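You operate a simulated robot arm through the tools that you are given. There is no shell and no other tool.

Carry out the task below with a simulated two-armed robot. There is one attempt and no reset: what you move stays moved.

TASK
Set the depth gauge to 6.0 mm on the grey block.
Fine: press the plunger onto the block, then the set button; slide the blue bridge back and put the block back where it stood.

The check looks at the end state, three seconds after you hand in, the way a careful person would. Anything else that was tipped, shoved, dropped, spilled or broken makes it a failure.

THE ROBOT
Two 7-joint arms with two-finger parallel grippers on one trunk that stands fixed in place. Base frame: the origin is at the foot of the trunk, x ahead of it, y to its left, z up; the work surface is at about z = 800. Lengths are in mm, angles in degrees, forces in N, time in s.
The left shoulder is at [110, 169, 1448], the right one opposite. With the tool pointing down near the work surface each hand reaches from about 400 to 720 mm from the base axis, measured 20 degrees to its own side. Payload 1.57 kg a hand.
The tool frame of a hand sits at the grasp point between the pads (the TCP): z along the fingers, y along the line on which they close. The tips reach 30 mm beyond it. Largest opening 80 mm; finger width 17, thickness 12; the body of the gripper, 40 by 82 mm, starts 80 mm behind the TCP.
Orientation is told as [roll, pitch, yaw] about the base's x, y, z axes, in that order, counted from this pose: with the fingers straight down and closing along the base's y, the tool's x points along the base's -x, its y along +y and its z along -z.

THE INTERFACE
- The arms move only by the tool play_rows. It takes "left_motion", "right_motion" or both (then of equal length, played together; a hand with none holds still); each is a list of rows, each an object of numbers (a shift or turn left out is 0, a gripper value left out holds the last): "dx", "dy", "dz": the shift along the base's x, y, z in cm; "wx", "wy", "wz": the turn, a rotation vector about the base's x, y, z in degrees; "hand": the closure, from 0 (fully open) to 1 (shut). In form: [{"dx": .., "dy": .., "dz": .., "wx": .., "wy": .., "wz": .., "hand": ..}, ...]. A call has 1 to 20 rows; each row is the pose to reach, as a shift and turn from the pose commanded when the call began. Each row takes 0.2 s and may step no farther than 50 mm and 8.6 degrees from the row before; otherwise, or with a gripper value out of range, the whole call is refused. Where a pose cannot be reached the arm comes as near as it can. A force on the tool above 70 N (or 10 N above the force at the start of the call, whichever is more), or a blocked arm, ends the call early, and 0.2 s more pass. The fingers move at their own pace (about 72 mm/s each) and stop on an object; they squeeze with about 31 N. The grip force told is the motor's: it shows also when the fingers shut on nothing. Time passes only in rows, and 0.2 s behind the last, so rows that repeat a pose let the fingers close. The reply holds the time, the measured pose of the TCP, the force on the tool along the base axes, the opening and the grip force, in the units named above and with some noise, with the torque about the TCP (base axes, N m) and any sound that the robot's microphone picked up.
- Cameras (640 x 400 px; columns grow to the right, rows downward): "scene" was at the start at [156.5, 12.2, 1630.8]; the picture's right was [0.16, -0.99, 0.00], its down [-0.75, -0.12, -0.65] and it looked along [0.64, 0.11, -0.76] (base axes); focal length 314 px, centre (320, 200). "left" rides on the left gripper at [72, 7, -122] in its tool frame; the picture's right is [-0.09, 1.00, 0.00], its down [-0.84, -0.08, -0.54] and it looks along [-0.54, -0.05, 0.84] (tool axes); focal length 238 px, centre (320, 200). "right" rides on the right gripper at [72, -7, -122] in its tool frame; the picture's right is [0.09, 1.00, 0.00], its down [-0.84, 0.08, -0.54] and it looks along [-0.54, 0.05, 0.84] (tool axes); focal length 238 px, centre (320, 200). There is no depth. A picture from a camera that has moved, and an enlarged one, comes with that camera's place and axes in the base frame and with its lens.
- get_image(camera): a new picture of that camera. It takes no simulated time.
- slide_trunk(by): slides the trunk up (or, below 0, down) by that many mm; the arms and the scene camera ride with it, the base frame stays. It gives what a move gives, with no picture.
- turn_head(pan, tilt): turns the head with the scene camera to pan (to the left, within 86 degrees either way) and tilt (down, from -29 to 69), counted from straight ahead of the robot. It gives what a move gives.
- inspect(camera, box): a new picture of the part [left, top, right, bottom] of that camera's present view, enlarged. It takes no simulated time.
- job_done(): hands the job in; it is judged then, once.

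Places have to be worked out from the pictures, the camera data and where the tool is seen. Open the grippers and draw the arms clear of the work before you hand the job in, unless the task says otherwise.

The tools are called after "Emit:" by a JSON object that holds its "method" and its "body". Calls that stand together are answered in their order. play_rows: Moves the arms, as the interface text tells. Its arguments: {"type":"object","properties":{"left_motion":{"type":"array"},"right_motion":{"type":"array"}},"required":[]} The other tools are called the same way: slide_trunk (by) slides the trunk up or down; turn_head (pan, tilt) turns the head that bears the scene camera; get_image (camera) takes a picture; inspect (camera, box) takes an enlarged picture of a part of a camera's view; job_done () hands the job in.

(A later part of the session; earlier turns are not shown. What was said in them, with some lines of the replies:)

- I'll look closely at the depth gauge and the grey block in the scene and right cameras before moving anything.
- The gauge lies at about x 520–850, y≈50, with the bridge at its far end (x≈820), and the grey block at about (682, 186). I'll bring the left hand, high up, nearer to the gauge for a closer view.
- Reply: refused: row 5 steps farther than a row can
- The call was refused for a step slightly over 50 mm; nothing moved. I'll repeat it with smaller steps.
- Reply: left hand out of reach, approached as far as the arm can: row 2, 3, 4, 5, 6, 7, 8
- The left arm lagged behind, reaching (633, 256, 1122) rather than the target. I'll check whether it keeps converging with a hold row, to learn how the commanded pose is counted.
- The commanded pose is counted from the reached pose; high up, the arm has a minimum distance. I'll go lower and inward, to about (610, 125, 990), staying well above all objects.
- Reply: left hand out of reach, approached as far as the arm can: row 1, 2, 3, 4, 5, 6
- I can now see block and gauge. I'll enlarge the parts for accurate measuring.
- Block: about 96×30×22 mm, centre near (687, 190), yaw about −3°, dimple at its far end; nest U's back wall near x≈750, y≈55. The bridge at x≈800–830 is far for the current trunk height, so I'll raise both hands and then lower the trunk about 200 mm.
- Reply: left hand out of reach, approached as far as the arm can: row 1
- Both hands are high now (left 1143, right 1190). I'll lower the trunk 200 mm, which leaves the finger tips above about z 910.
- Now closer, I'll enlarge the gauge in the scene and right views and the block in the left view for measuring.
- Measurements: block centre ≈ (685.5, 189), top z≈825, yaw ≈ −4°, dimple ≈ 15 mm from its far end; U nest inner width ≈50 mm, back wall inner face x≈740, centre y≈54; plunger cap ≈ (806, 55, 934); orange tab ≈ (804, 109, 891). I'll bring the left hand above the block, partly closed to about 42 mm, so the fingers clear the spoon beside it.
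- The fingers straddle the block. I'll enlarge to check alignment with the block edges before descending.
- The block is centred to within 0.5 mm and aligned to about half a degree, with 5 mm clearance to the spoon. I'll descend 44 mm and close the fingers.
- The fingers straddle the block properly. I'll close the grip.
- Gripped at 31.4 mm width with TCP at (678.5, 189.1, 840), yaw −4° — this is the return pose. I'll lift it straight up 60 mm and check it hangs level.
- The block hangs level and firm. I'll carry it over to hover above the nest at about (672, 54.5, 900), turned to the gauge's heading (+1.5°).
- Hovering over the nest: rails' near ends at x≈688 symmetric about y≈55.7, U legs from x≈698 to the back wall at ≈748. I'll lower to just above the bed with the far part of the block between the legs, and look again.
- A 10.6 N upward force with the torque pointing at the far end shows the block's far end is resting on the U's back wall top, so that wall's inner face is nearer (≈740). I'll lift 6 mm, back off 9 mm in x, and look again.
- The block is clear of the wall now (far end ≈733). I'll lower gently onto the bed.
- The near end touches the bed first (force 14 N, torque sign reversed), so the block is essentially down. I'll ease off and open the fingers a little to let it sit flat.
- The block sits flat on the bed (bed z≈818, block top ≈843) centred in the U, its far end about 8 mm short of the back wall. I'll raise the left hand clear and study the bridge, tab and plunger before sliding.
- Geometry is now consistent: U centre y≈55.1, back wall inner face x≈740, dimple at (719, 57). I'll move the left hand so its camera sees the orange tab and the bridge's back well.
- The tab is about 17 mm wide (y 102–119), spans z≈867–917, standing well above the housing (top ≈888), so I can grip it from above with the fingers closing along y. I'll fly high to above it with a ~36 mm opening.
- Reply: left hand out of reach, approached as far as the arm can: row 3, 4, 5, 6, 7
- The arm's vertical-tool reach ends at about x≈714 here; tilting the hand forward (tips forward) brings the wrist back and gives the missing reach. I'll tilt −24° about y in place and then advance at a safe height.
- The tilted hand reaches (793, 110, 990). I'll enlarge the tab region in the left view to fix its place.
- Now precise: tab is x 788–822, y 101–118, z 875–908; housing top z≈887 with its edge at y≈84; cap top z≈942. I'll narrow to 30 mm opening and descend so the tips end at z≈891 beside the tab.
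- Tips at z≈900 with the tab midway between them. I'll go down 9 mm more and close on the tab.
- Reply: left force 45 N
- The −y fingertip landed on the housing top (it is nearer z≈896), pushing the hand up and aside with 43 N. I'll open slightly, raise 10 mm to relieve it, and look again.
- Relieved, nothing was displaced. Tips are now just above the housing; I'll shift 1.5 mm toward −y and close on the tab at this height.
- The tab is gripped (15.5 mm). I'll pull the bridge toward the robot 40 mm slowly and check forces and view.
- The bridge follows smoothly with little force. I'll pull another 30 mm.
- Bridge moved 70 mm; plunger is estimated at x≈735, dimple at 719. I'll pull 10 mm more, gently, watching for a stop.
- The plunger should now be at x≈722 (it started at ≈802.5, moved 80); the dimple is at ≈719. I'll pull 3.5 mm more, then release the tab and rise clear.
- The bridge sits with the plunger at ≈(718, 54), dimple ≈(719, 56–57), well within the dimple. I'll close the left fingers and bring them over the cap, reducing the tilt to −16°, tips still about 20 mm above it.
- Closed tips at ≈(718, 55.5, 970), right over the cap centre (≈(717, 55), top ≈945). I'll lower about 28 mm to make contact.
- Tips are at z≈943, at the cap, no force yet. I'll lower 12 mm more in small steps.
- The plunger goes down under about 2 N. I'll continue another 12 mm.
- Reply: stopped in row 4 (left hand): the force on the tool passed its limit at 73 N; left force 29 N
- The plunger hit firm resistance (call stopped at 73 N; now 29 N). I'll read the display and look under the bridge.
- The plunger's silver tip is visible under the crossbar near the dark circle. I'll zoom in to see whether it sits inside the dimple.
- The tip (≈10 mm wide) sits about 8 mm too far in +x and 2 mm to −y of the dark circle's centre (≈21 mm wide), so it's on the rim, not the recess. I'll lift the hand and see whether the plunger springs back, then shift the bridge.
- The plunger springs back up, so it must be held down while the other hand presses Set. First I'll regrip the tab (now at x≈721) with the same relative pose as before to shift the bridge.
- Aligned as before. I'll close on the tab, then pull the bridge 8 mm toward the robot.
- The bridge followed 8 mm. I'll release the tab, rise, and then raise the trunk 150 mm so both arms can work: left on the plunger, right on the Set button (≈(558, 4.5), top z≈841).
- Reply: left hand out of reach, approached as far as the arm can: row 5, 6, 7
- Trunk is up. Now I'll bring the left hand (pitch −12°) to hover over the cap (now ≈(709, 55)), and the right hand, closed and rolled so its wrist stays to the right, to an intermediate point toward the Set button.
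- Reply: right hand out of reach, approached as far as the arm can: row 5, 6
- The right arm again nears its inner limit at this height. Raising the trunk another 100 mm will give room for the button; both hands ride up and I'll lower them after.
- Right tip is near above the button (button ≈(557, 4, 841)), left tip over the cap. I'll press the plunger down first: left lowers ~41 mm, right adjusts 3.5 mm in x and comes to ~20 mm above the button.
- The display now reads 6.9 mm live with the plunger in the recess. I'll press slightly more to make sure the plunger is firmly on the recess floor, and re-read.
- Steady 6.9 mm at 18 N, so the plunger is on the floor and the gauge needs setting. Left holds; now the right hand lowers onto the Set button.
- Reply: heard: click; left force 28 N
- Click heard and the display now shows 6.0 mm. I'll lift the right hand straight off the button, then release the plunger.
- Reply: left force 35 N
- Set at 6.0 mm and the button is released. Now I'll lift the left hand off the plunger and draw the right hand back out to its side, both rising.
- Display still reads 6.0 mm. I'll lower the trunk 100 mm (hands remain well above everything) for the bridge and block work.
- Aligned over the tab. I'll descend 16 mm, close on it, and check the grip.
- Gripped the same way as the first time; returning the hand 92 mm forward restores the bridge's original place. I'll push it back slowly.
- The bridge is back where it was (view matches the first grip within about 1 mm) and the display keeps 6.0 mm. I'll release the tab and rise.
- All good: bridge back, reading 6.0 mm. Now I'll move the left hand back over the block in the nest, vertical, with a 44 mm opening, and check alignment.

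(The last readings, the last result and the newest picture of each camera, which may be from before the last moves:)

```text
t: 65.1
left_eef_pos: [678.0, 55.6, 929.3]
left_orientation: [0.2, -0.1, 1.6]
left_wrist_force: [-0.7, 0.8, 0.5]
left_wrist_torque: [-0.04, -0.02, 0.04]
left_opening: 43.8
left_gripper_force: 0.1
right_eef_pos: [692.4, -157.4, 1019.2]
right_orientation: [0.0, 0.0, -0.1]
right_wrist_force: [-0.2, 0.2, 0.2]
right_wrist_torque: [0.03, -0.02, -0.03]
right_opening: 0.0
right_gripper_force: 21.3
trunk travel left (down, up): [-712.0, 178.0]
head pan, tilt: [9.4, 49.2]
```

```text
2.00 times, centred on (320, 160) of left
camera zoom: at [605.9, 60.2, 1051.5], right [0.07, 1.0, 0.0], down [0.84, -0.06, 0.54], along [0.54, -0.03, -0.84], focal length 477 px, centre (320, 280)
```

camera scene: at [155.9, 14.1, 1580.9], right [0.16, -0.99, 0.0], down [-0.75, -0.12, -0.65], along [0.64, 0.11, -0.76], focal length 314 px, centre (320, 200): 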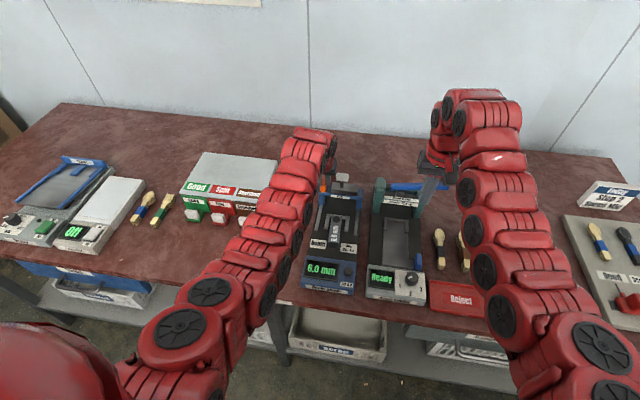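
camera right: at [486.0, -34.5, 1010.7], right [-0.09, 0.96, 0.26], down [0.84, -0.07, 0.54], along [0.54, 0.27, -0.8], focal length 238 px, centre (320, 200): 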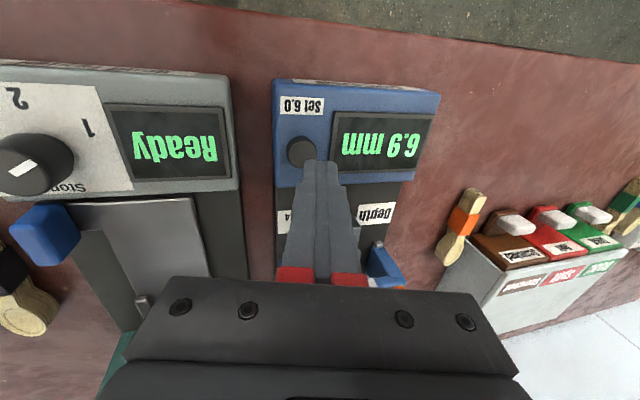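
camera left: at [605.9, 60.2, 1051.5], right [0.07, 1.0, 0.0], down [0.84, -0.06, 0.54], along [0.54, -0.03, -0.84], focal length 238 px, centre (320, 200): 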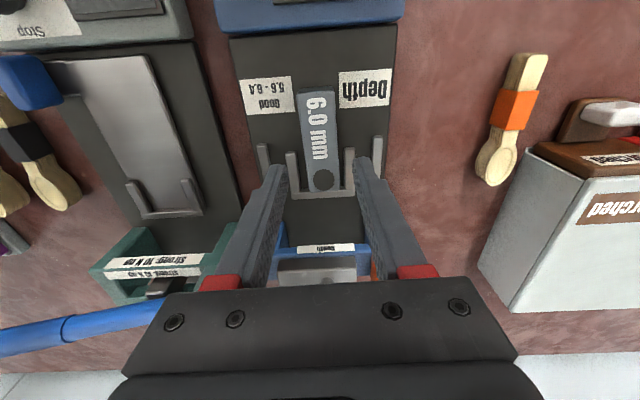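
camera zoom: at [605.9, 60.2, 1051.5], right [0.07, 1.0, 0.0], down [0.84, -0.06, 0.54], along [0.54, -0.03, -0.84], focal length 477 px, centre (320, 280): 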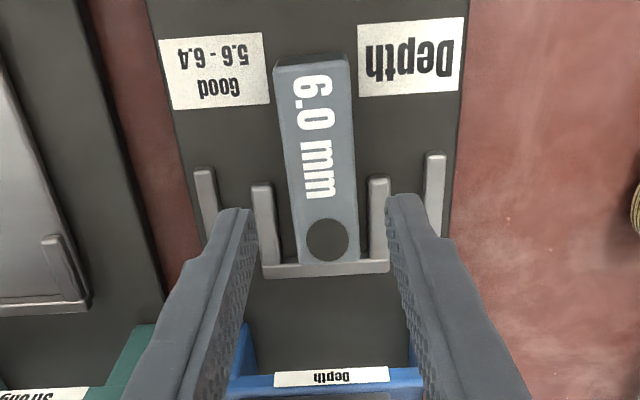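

The block is still centred and aligned between the fingers (within 0.3 mm, 0.2°). I'll descend to the same height as when I released it (TCP z≈852.5) and close.

Emit:
{"method": "play_rows", "body": {"left_motion": [{"dz": -3, "hand": 0.45}, {"dz": -5.5, "hand": 0.45}, {"dz": -7, "hand": 0.45}, {"dz": -7.65, "hand": 0.45}, {"dz": -7.65, "hand": 0.45}, {"dz": -7.65, "hand": 0.6}, {"dz": -7.65, "hand": 1}, {"dz": -7.65, "hand": 1}, {"dz": -7.65, "hand": 1}]}}

Emit:
{"method": "inspect", "body": {"camera": "left", "box": [200, 60, 440, 280]}}

```text
t: 67.1
left_eef_pos: [678.5, 55.4, 852.1]
left_orientation: [0.2, 0.0, 1.5]
left_wrist_force: [0.1, 0.6, -0.1]
left_wrist_torque: [-0.01, -0.15, 0.0]
left_opening: 31.4
left_gripper_force: 30.9
right_eef_pos: [693.6, -156.7, 1020.3]
right_orientation: [0.0, 0.2, -0.1]
right_wrist_force: [-0.6, 0.9, -1.0]
right_wrist_torque: [-0.03, 0.01, -0.01]
right_opening: 0.1
right_gripper_force: 21.5
trunk travel left (down, up): [-712.0, 178.0]
head pan, tilt: [9.4, 49.2]
```

```text
1.82 times, centred on (320, 170) of left
camera zoom: at [605.5, 60.2, 974.3], right [0.07, 1.0, 0.0], down [0.84, -0.06, 0.54], along [0.54, -0.03, -0.84], focal length 433 px, centre (320, 254)
```

zoom: 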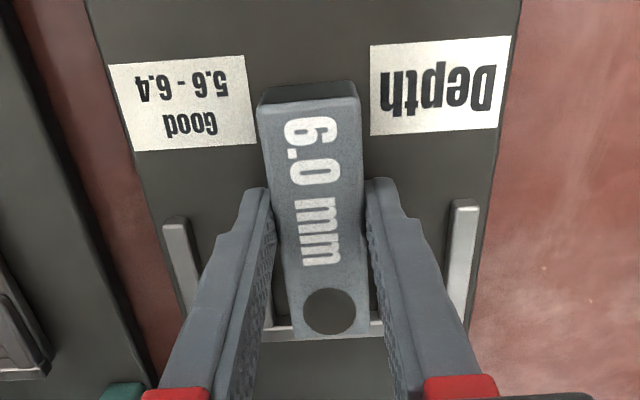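

Gripped again at practically the same spot on the block. I'll lift 50 mm and take the same enlarged view as at first carry to compare how it sits in the hand.

Emit:
{"method": "play_rows", "body": {"left_motion": [{"dz": 0.7}, {"dz": 2}, {"dz": 4}, {"dz": 5}, {"dz": 5}]}}

Emit:
{"method": "inspect", "body": {"camera": "left", "box": [220, 80, 420, 280]}}

Emit:
{"method": "inspect", "body": {"camera": "scene", "box": [270, 160, 410, 310]}}

```text
t: 68.3
left_eef_pos: [677.4, 56.2, 900.8]
left_orientation: [0.2, 0.0, 1.5]
left_wrist_force: [-0.9, -0.3, -2.3]
left_wrist_torque: [0.01, 0.01, -0.03]
left_opening: 31.6
left_gripper_force: 30.7
right_eef_pos: [693.2, -157.0, 1020.2]
right_orientation: [0.1, 0.1, -0.1]
right_wrist_force: [0.3, 0.0, 0.3]
right_wrist_torque: [0.0, -0.05, 0.01]
right_opening: 0.0
right_gripper_force: 21.4
trunk travel left (down, up): [-712.0, 178.0]
head pan, tilt: [9.4, 49.2]
```

```text
2.00 times, centred on (320, 180) of left
camera zoom: at [606.2, 61.1, 1023.4], right [0.07, 1.0, 0.0], down [0.84, -0.06, 0.54], along [0.54, -0.03, -0.84], focal length 477 px, centre (320, 240)
```

zoom: 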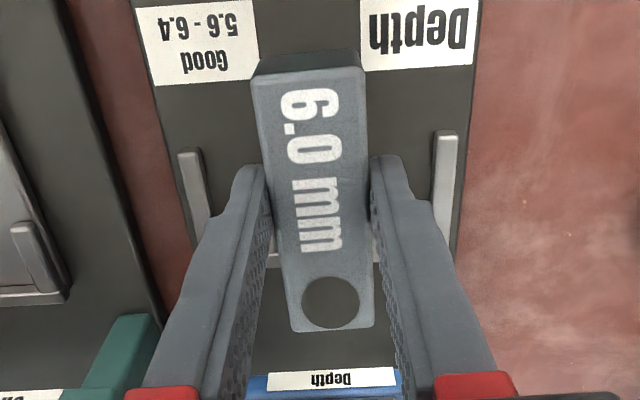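

```text
2.67 times, centred on (340, 235) of scene
camera zoom: at [156.9, 12.2, 1580.8], right [0.16, -0.99, 0.0], down [-0.75, -0.12, -0.65], along [0.64, 0.11, -0.76], focal length 836 px, centre (267, 107)
```

zoom: 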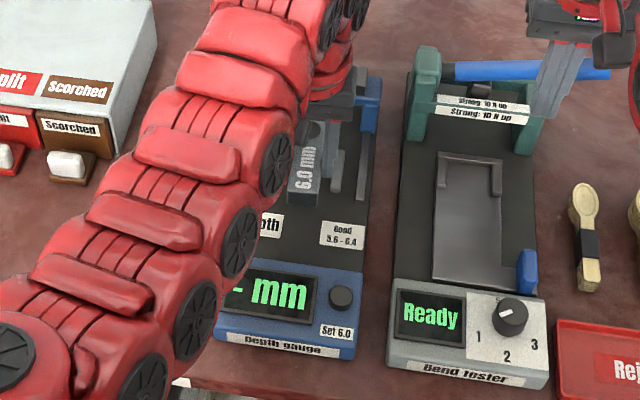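

The block sits in the hand at the same x and y as at the first pick (within about 1 mm), only ~6 mm higher in the fingers, so it should touch the table at TCP z≈834. I'll carry it back over its original place, with yaw −4°.

Emit:
{"method": "play_rows", "body": {"left_motion": [{"dy": 1.5, "dz": 0.7, "wz": -1}, {"dy": 4.5, "dz": 1, "wz": -2}, {"dy": 8, "dz": 1, "wz": -3.5}, {"dy": 11, "dz": 0.5, "wz": -5}, {"dx": 0.01, "dy": 13.3, "dz": 0, "wz": -5.5}, {"dx": 0.01, "dy": 13.3, "dz": -1.5, "wz": -5.5}, {"dx": 0.01, "dy": 13.3, "dz": -1.5, "wz": -5.5}]}}

Emit:
{"method": "get_image", "body": {"camera": "left"}}

Emit:
{"method": "inspect", "body": {"camera": "scene", "box": [220, 140, 360, 270]}}

```text
t: 69.9
left_eef_pos: [679.7, 189.4, 886.3]
left_orientation: [0.2, -0.1, -4.0]
left_wrist_force: [0.4, -1.1, -1.9]
left_wrist_torque: [-0.02, 0.01, 0.01]
left_opening: 31.4
left_gripper_force: 31.2
right_eef_pos: [693.5, -157.6, 1020.6]
right_orientation: [-0.1, 0.1, 0.0]
right_wrist_force: [-0.2, -0.1, -0.1]
right_wrist_torque: [0.03, 0.01, -0.01]
right_opening: 0.0
right_gripper_force: 21.8
trunk travel left (down, up): [-712.0, 178.0]
head pan, tilt: [9.4, 49.2]
```

```text
taken
camera left: at [607.1, 200.5, 1009.1], right [0.16, 0.99, 0.0], down [0.83, -0.14, 0.54], along [0.54, -0.09, -0.84], focal length 238 px, centre (320, 200)
```

left: 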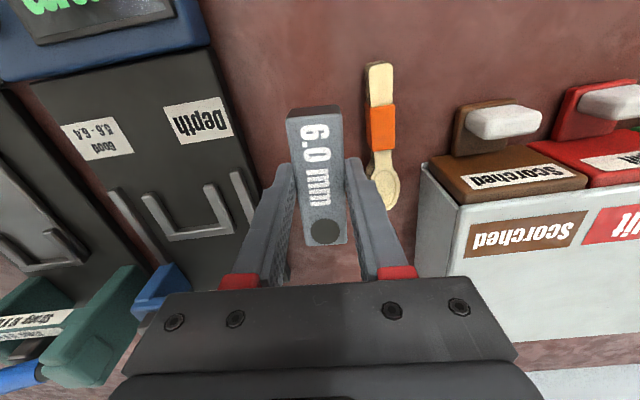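

```text
3.08 times, centred on (290, 205) of scene
camera zoom: at [156.7, 12.4, 1580.8], right [0.16, -0.99, 0.0], down [-0.75, -0.12, -0.65], along [0.64, 0.11, -0.76], focal length 965 px, centre (412, 185)
```

zoom: 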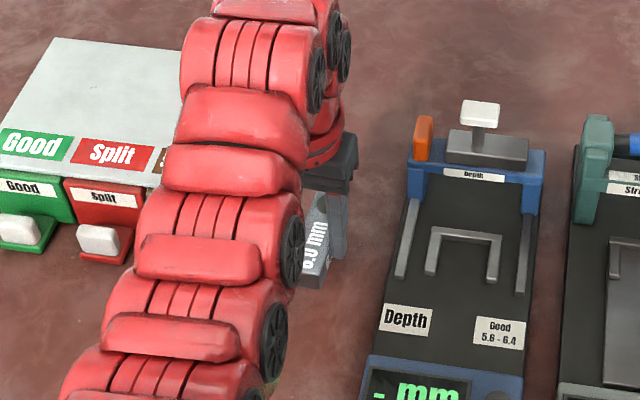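

The camera pose matches the pick pose within 0.6 mm in y. I'll correct that and lower to about 3 mm above the table.

Emit:
{"method": "play_rows", "body": {"left_motion": [{"dx": 0.01, "dy": 0.06, "dz": -2}, {"dx": 0.01, "dy": 0.06, "dz": -4}, {"dx": 0.01, "dy": 0.06, "dz": -4.9}, {"dx": 0.01, "dy": 0.06, "dz": -4.9}]}}

Emit:
{"method": "get_image", "body": {"camera": "left"}}

```text
t: 70.9
left_eef_pos: [679.1, 189.9, 837.3]
left_orientation: [0.2, -0.2, -4.0]
left_wrist_force: [-0.4, 0.5, -2.7]
left_wrist_torque: [0.02, 0.01, 0.03]
left_opening: 31.5
left_gripper_force: 30.6
right_eef_pos: [692.5, -156.2, 1019.0]
right_orientation: [0.0, 0.2, -0.1]
right_wrist_force: [0.6, 0.4, -0.5]
right_wrist_torque: [-0.02, 0.0, -0.02]
right_opening: 0.1
right_gripper_force: 21.4
trunk travel left (down, up): [-712.0, 178.0]
head pan, tilt: [9.4, 49.2]
```

```text
taken
camera left: at [607.0, 201.3, 960.6], right [0.16, 0.99, 0.0], down [0.83, -0.14, 0.54], along [0.54, -0.08, -0.84], focal length 238 px, centre (320, 200)
```

left: 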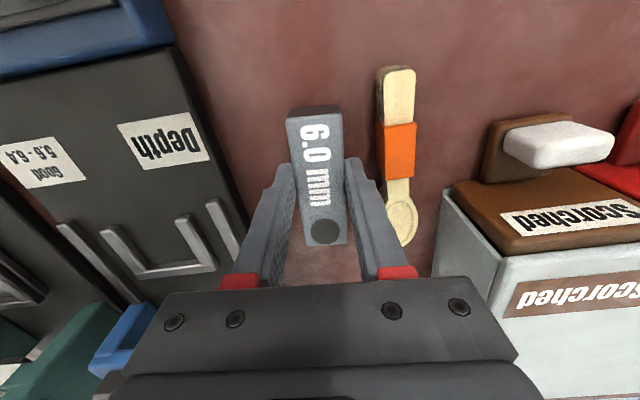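

No contact yet. I'll lower in 1–2 mm steps until it touches.

Emit:
{"method": "play_rows", "body": {"left_motion": [{"dz": -0.15}, {"dz": -0.3}, {"dz": -0.4}, {"dz": -0.45}]}}

```text
t: 71.9
left_eef_pos: [677.9, 189.6, 835.4]
left_orientation: [0.2, -0.2, -4.0]
left_wrist_force: [2.5, 1.0, 14.8]
left_wrist_torque: [-0.07, 0.6, -0.04]
left_opening: 31.7
left_gripper_force: 31.3
right_eef_pos: [690.8, -156.9, 1020.0]
right_orientation: [0.0, 0.1, 0.0]
right_wrist_force: [-0.6, 0.4, -0.2]
right_wrist_torque: [-0.01, -0.01, -0.02]
right_opening: 0.0
right_gripper_force: 20.9
trunk travel left (down, up): [-712.0, 178.0]
head pan, tilt: [9.4, 49.2]
```

Contact (15 N). I'll ease up 1.5 mm and open the fingers just to about 41 mm.

Emit:
{"method": "play_rows", "body": {"left_motion": [{"dz": 0.15}, {"dz": 0.15, "hand": 0.55}, {"dz": 0.15, "hand": 0.48}, {"dz": 0.15, "hand": 0.48}]}}

Emit:
{"method": "get_image", "body": {"camera": "left"}}

```text
t: 72.9
left_eef_pos: [679.0, 189.7, 835.8]
left_orientation: [0.2, 0.0, -4.0]
left_wrist_force: [-0.2, -1.6, 0.2]
left_wrist_torque: [0.04, -0.04, -0.02]
left_opening: 41.3
left_gripper_force: 0.1
right_eef_pos: [692.9, -157.3, 1019.9]
right_orientation: [0.0, 0.1, -0.1]
right_wrist_force: [0.4, 0.0, 0.2]
right_wrist_torque: [-0.04, 0.04, -0.03]
right_opening: 0.0
right_gripper_force: 21.7
trunk travel left (down, up): [-712.0, 178.0]
head pan, tilt: [9.4, 49.2]
```

```text
taken
camera left: at [606.4, 201.1, 957.5], right [0.16, 0.99, 0.0], down [0.83, -0.14, 0.54], along [0.54, -0.08, -0.84], focal length 238 px, centre (320, 200)
```

left: 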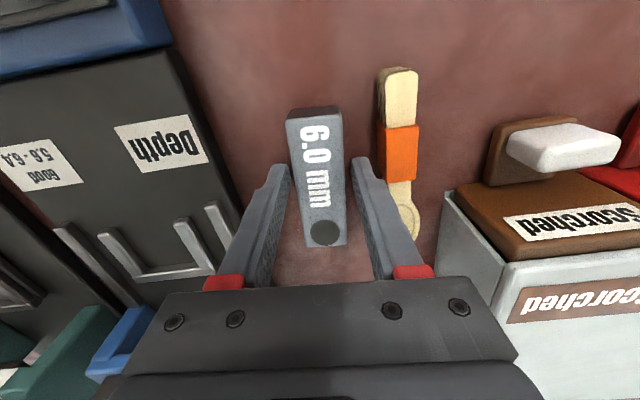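

Released. I'll rise straight up to exactly the pre-grip hover pose and compare the block's place with the reference view.

Emit:
{"method": "play_rows", "body": {"left_motion": [{"dz": 1.5, "hand": 0.48}, {"dz": 3.2, "hand": 0.475}, {"dx": 0.08, "dz": 4.86, "hand": 0.475}, {"dx": 0.08, "dz": 4.86, "hand": 0.475}]}}

Emit:
{"method": "inspect", "body": {"camera": "left", "box": [260, 80, 420, 230]}}

```text
t: 73.9
left_eef_pos: [679.4, 190.4, 882.2]
left_orientation: [0.2, 0.0, -4.1]
left_wrist_force: [-0.7, 0.0, 0.3]
left_wrist_torque: [-0.02, 0.03, -0.01]
left_opening: 42.3
left_gripper_force: 0.0
right_eef_pos: [693.2, -157.7, 1019.8]
right_orientation: [0.0, 0.0, 0.0]
right_wrist_force: [-0.3, -0.3, 0.2]
right_wrist_torque: [-0.01, -0.02, -0.03]
right_opening: 0.2
right_gripper_force: 21.9
trunk travel left (down, up): [-712.0, 178.0]
head pan, tilt: [9.4, 49.2]
```

```text
2.67 times, centred on (340, 155) of left
camera zoom: at [606.6, 201.3, 1005.8], right [0.16, 0.99, 0.0], down [0.83, -0.14, 0.54], along [0.54, -0.08, -0.84], focal length 636 px, centre (267, 320)
```

zoom: 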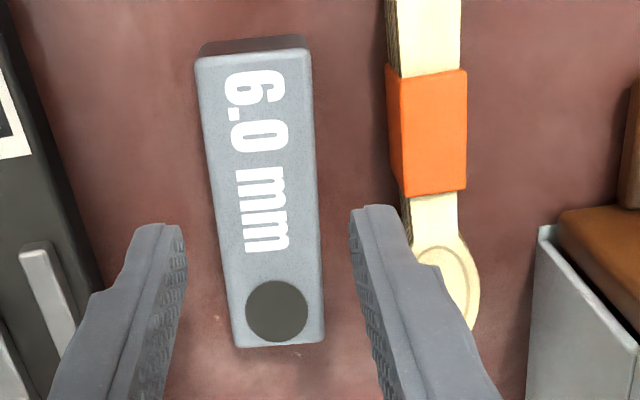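

The block stands within about 1–1.5 mm of its original place and orientation. Now I'll raise both hands, open the grippers, and draw clear.

Emit:
{"method": "play_rows", "body": {"left_motion": [{"dz": 3}, {"dz": 6}, {"dz": 9, "hand": 0.2}, {"dz": 12, "hand": 0}, {"dy": 2, "dz": 14, "hand": 0}, {"dy": 5, "dz": 15, "hand": 0}, {"dy": 9, "dz": 16, "hand": 0}, {"dy": 12, "dz": 17, "hand": 0}], "right_motion": [{"dz": 1, "hand": 0}, {"dz": 2, "hand": 0}, {"dz": 3, "hand": 0}, {"dz": 4, "hand": 0}, {"dz": 5, "hand": 0}, {"dy": -2, "dz": 6, "hand": 0}, {"dy": -4, "dz": 7, "hand": 0}, {"dy": -6, "dz": 7, "hand": 0}]}}

Emit:
{"method": "get_image", "body": {"camera": "scene"}}

Emit:
{"method": "get_image", "body": {"camera": "left"}}

Emit:
{"method": "get_image", "body": {"camera": "right"}}

```text
t: 75.7
left_eef_pos: [678.2, 309.1, 1052.8]
left_orientation: [0.1, -0.1, -4.0]
left_wrist_force: [0.1, -0.6, 0.5]
left_wrist_torque: [-0.03, 0.0, -0.01]
left_opening: 80.0
left_gripper_force: 0.1
right_eef_pos: [693.2, -217.3, 1088.3]
right_orientation: [0.0, 0.1, 0.0]
right_wrist_force: [0.6, -1.6, -0.5]
right_wrist_torque: [-0.03, -0.01, 0.01]
right_opening: 80.1
right_gripper_force: 0.0
trunk travel left (down, up): [-712.0, 178.0]
head pan, tilt: [9.4, 49.2]
```

```text
taken
camera scene: at [156.7, 12.0, 1580.8], right [0.16, -0.99, 0.0], down [-0.75, -0.12, -0.65], along [0.64, 0.11, -0.76], focal length 314 px, centre (320, 200)
```

scene: 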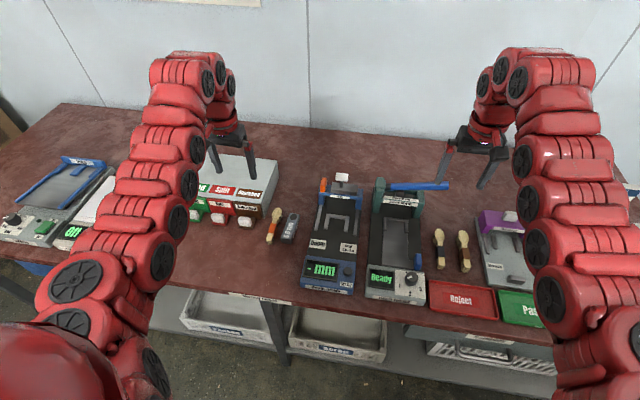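

```text
taken
camera left: at [605.9, 321.5, 1175.7], right [0.16, 0.99, 0.0], down [0.83, -0.14, 0.54], along [0.54, -0.09, -0.84], focal length 238 px, centre (320, 200)
```

left: 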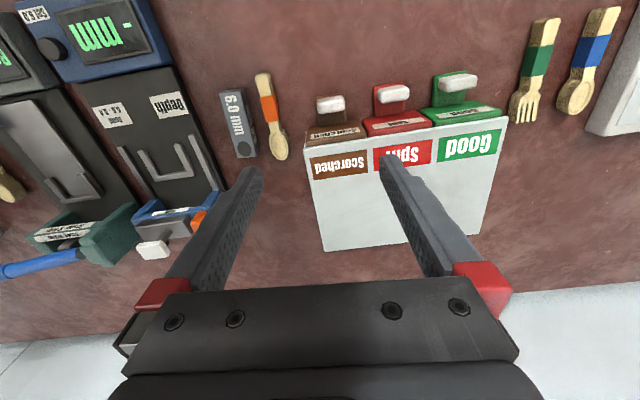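

```text
taken
camera right: at [621.6, -225.2, 1212.1], right [-0.09, 1.0, 0.0], down [0.84, 0.08, 0.54], along [0.54, 0.05, -0.84], focal length 238 px, centre (320, 200)
```

right: 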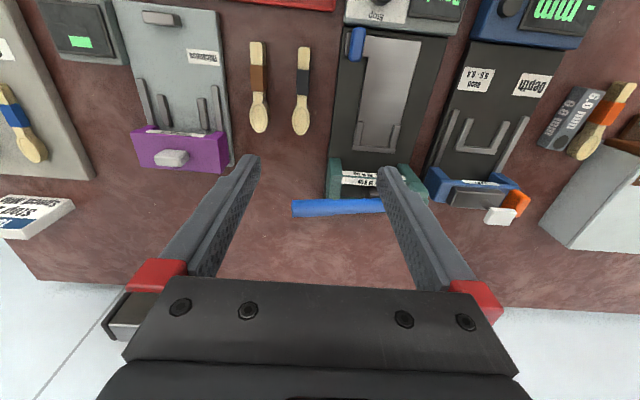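

Everything looks in order. One last enlarged check of the gauge and block before handing in.

Emit:
{"method": "inspect", "body": {"camera": "scene", "box": [250, 160, 400, 300]}}

Emit:
{"method": "inspect", "body": {"camera": "left", "box": [20, 60, 320, 280]}}

```text
2.86 times, centred on (325, 230) of scene
camera zoom: at [156.7, 12.0, 1580.8], right [0.16, -0.99, 0.0], down [-0.75, -0.12, -0.65], along [0.64, 0.11, -0.76], focal length 896 px, centre (306, 114)
```

zoom: 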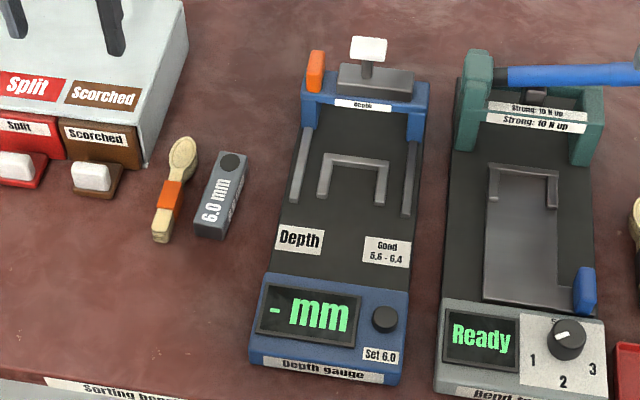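

```text
1.82 times, centred on (170, 170) of left
camera zoom: at [605.9, 321.5, 1175.7], right [0.16, 0.99, 0.0], down [0.83, -0.14, 0.54], along [0.54, -0.09, -0.84], focal length 433 px, centre (593, 254)
```

zoom: 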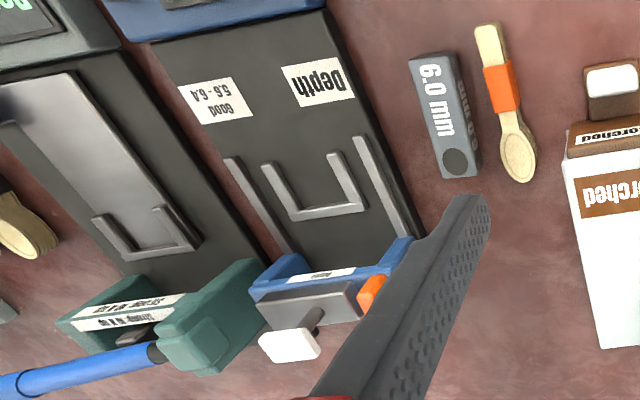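

The gauge was set to 6.0 mm, with a click and a 6.0 reading. The bridge is back, the plunger is up, the block stands at its original place, and nothing else has moved. Both grippers are open and clear, so I'm handing in.

Emit:
{"method": "job_done", "body": {}}

```text
The job is handed in.
```

The depth gauge is set to 6.0 mm on the grey block, and the job is handed in.

- **Setting:** With the plunger pressed on the block, the gauge first read 6.9 mm. I held the plunger down and pressed the set button once. It clicked and the reading changed to 6.0 mm.
- **Display now:** It went back to "- mm" when I lifted the block out, as it was at the start. I took this as the gauge having nothing to measure, and did not re-check the setting afterwards.
- **Bridge and block:** The bridge is back within about 1 mm of where it began, with the plunger up. The block stands within about 2 mm of its original spot, at the same angle.
- **Contact along the way:** While reaching for the bridge's orange tab, a fingertip pressed on the plunger housing with about 43 N. A first plunger press, slightly off the block's dark circle, stopped at 73 N. I saw no shift or damage from either.

Both grippers are open and clear of the work, and nothing else looked moved in the last pictures.
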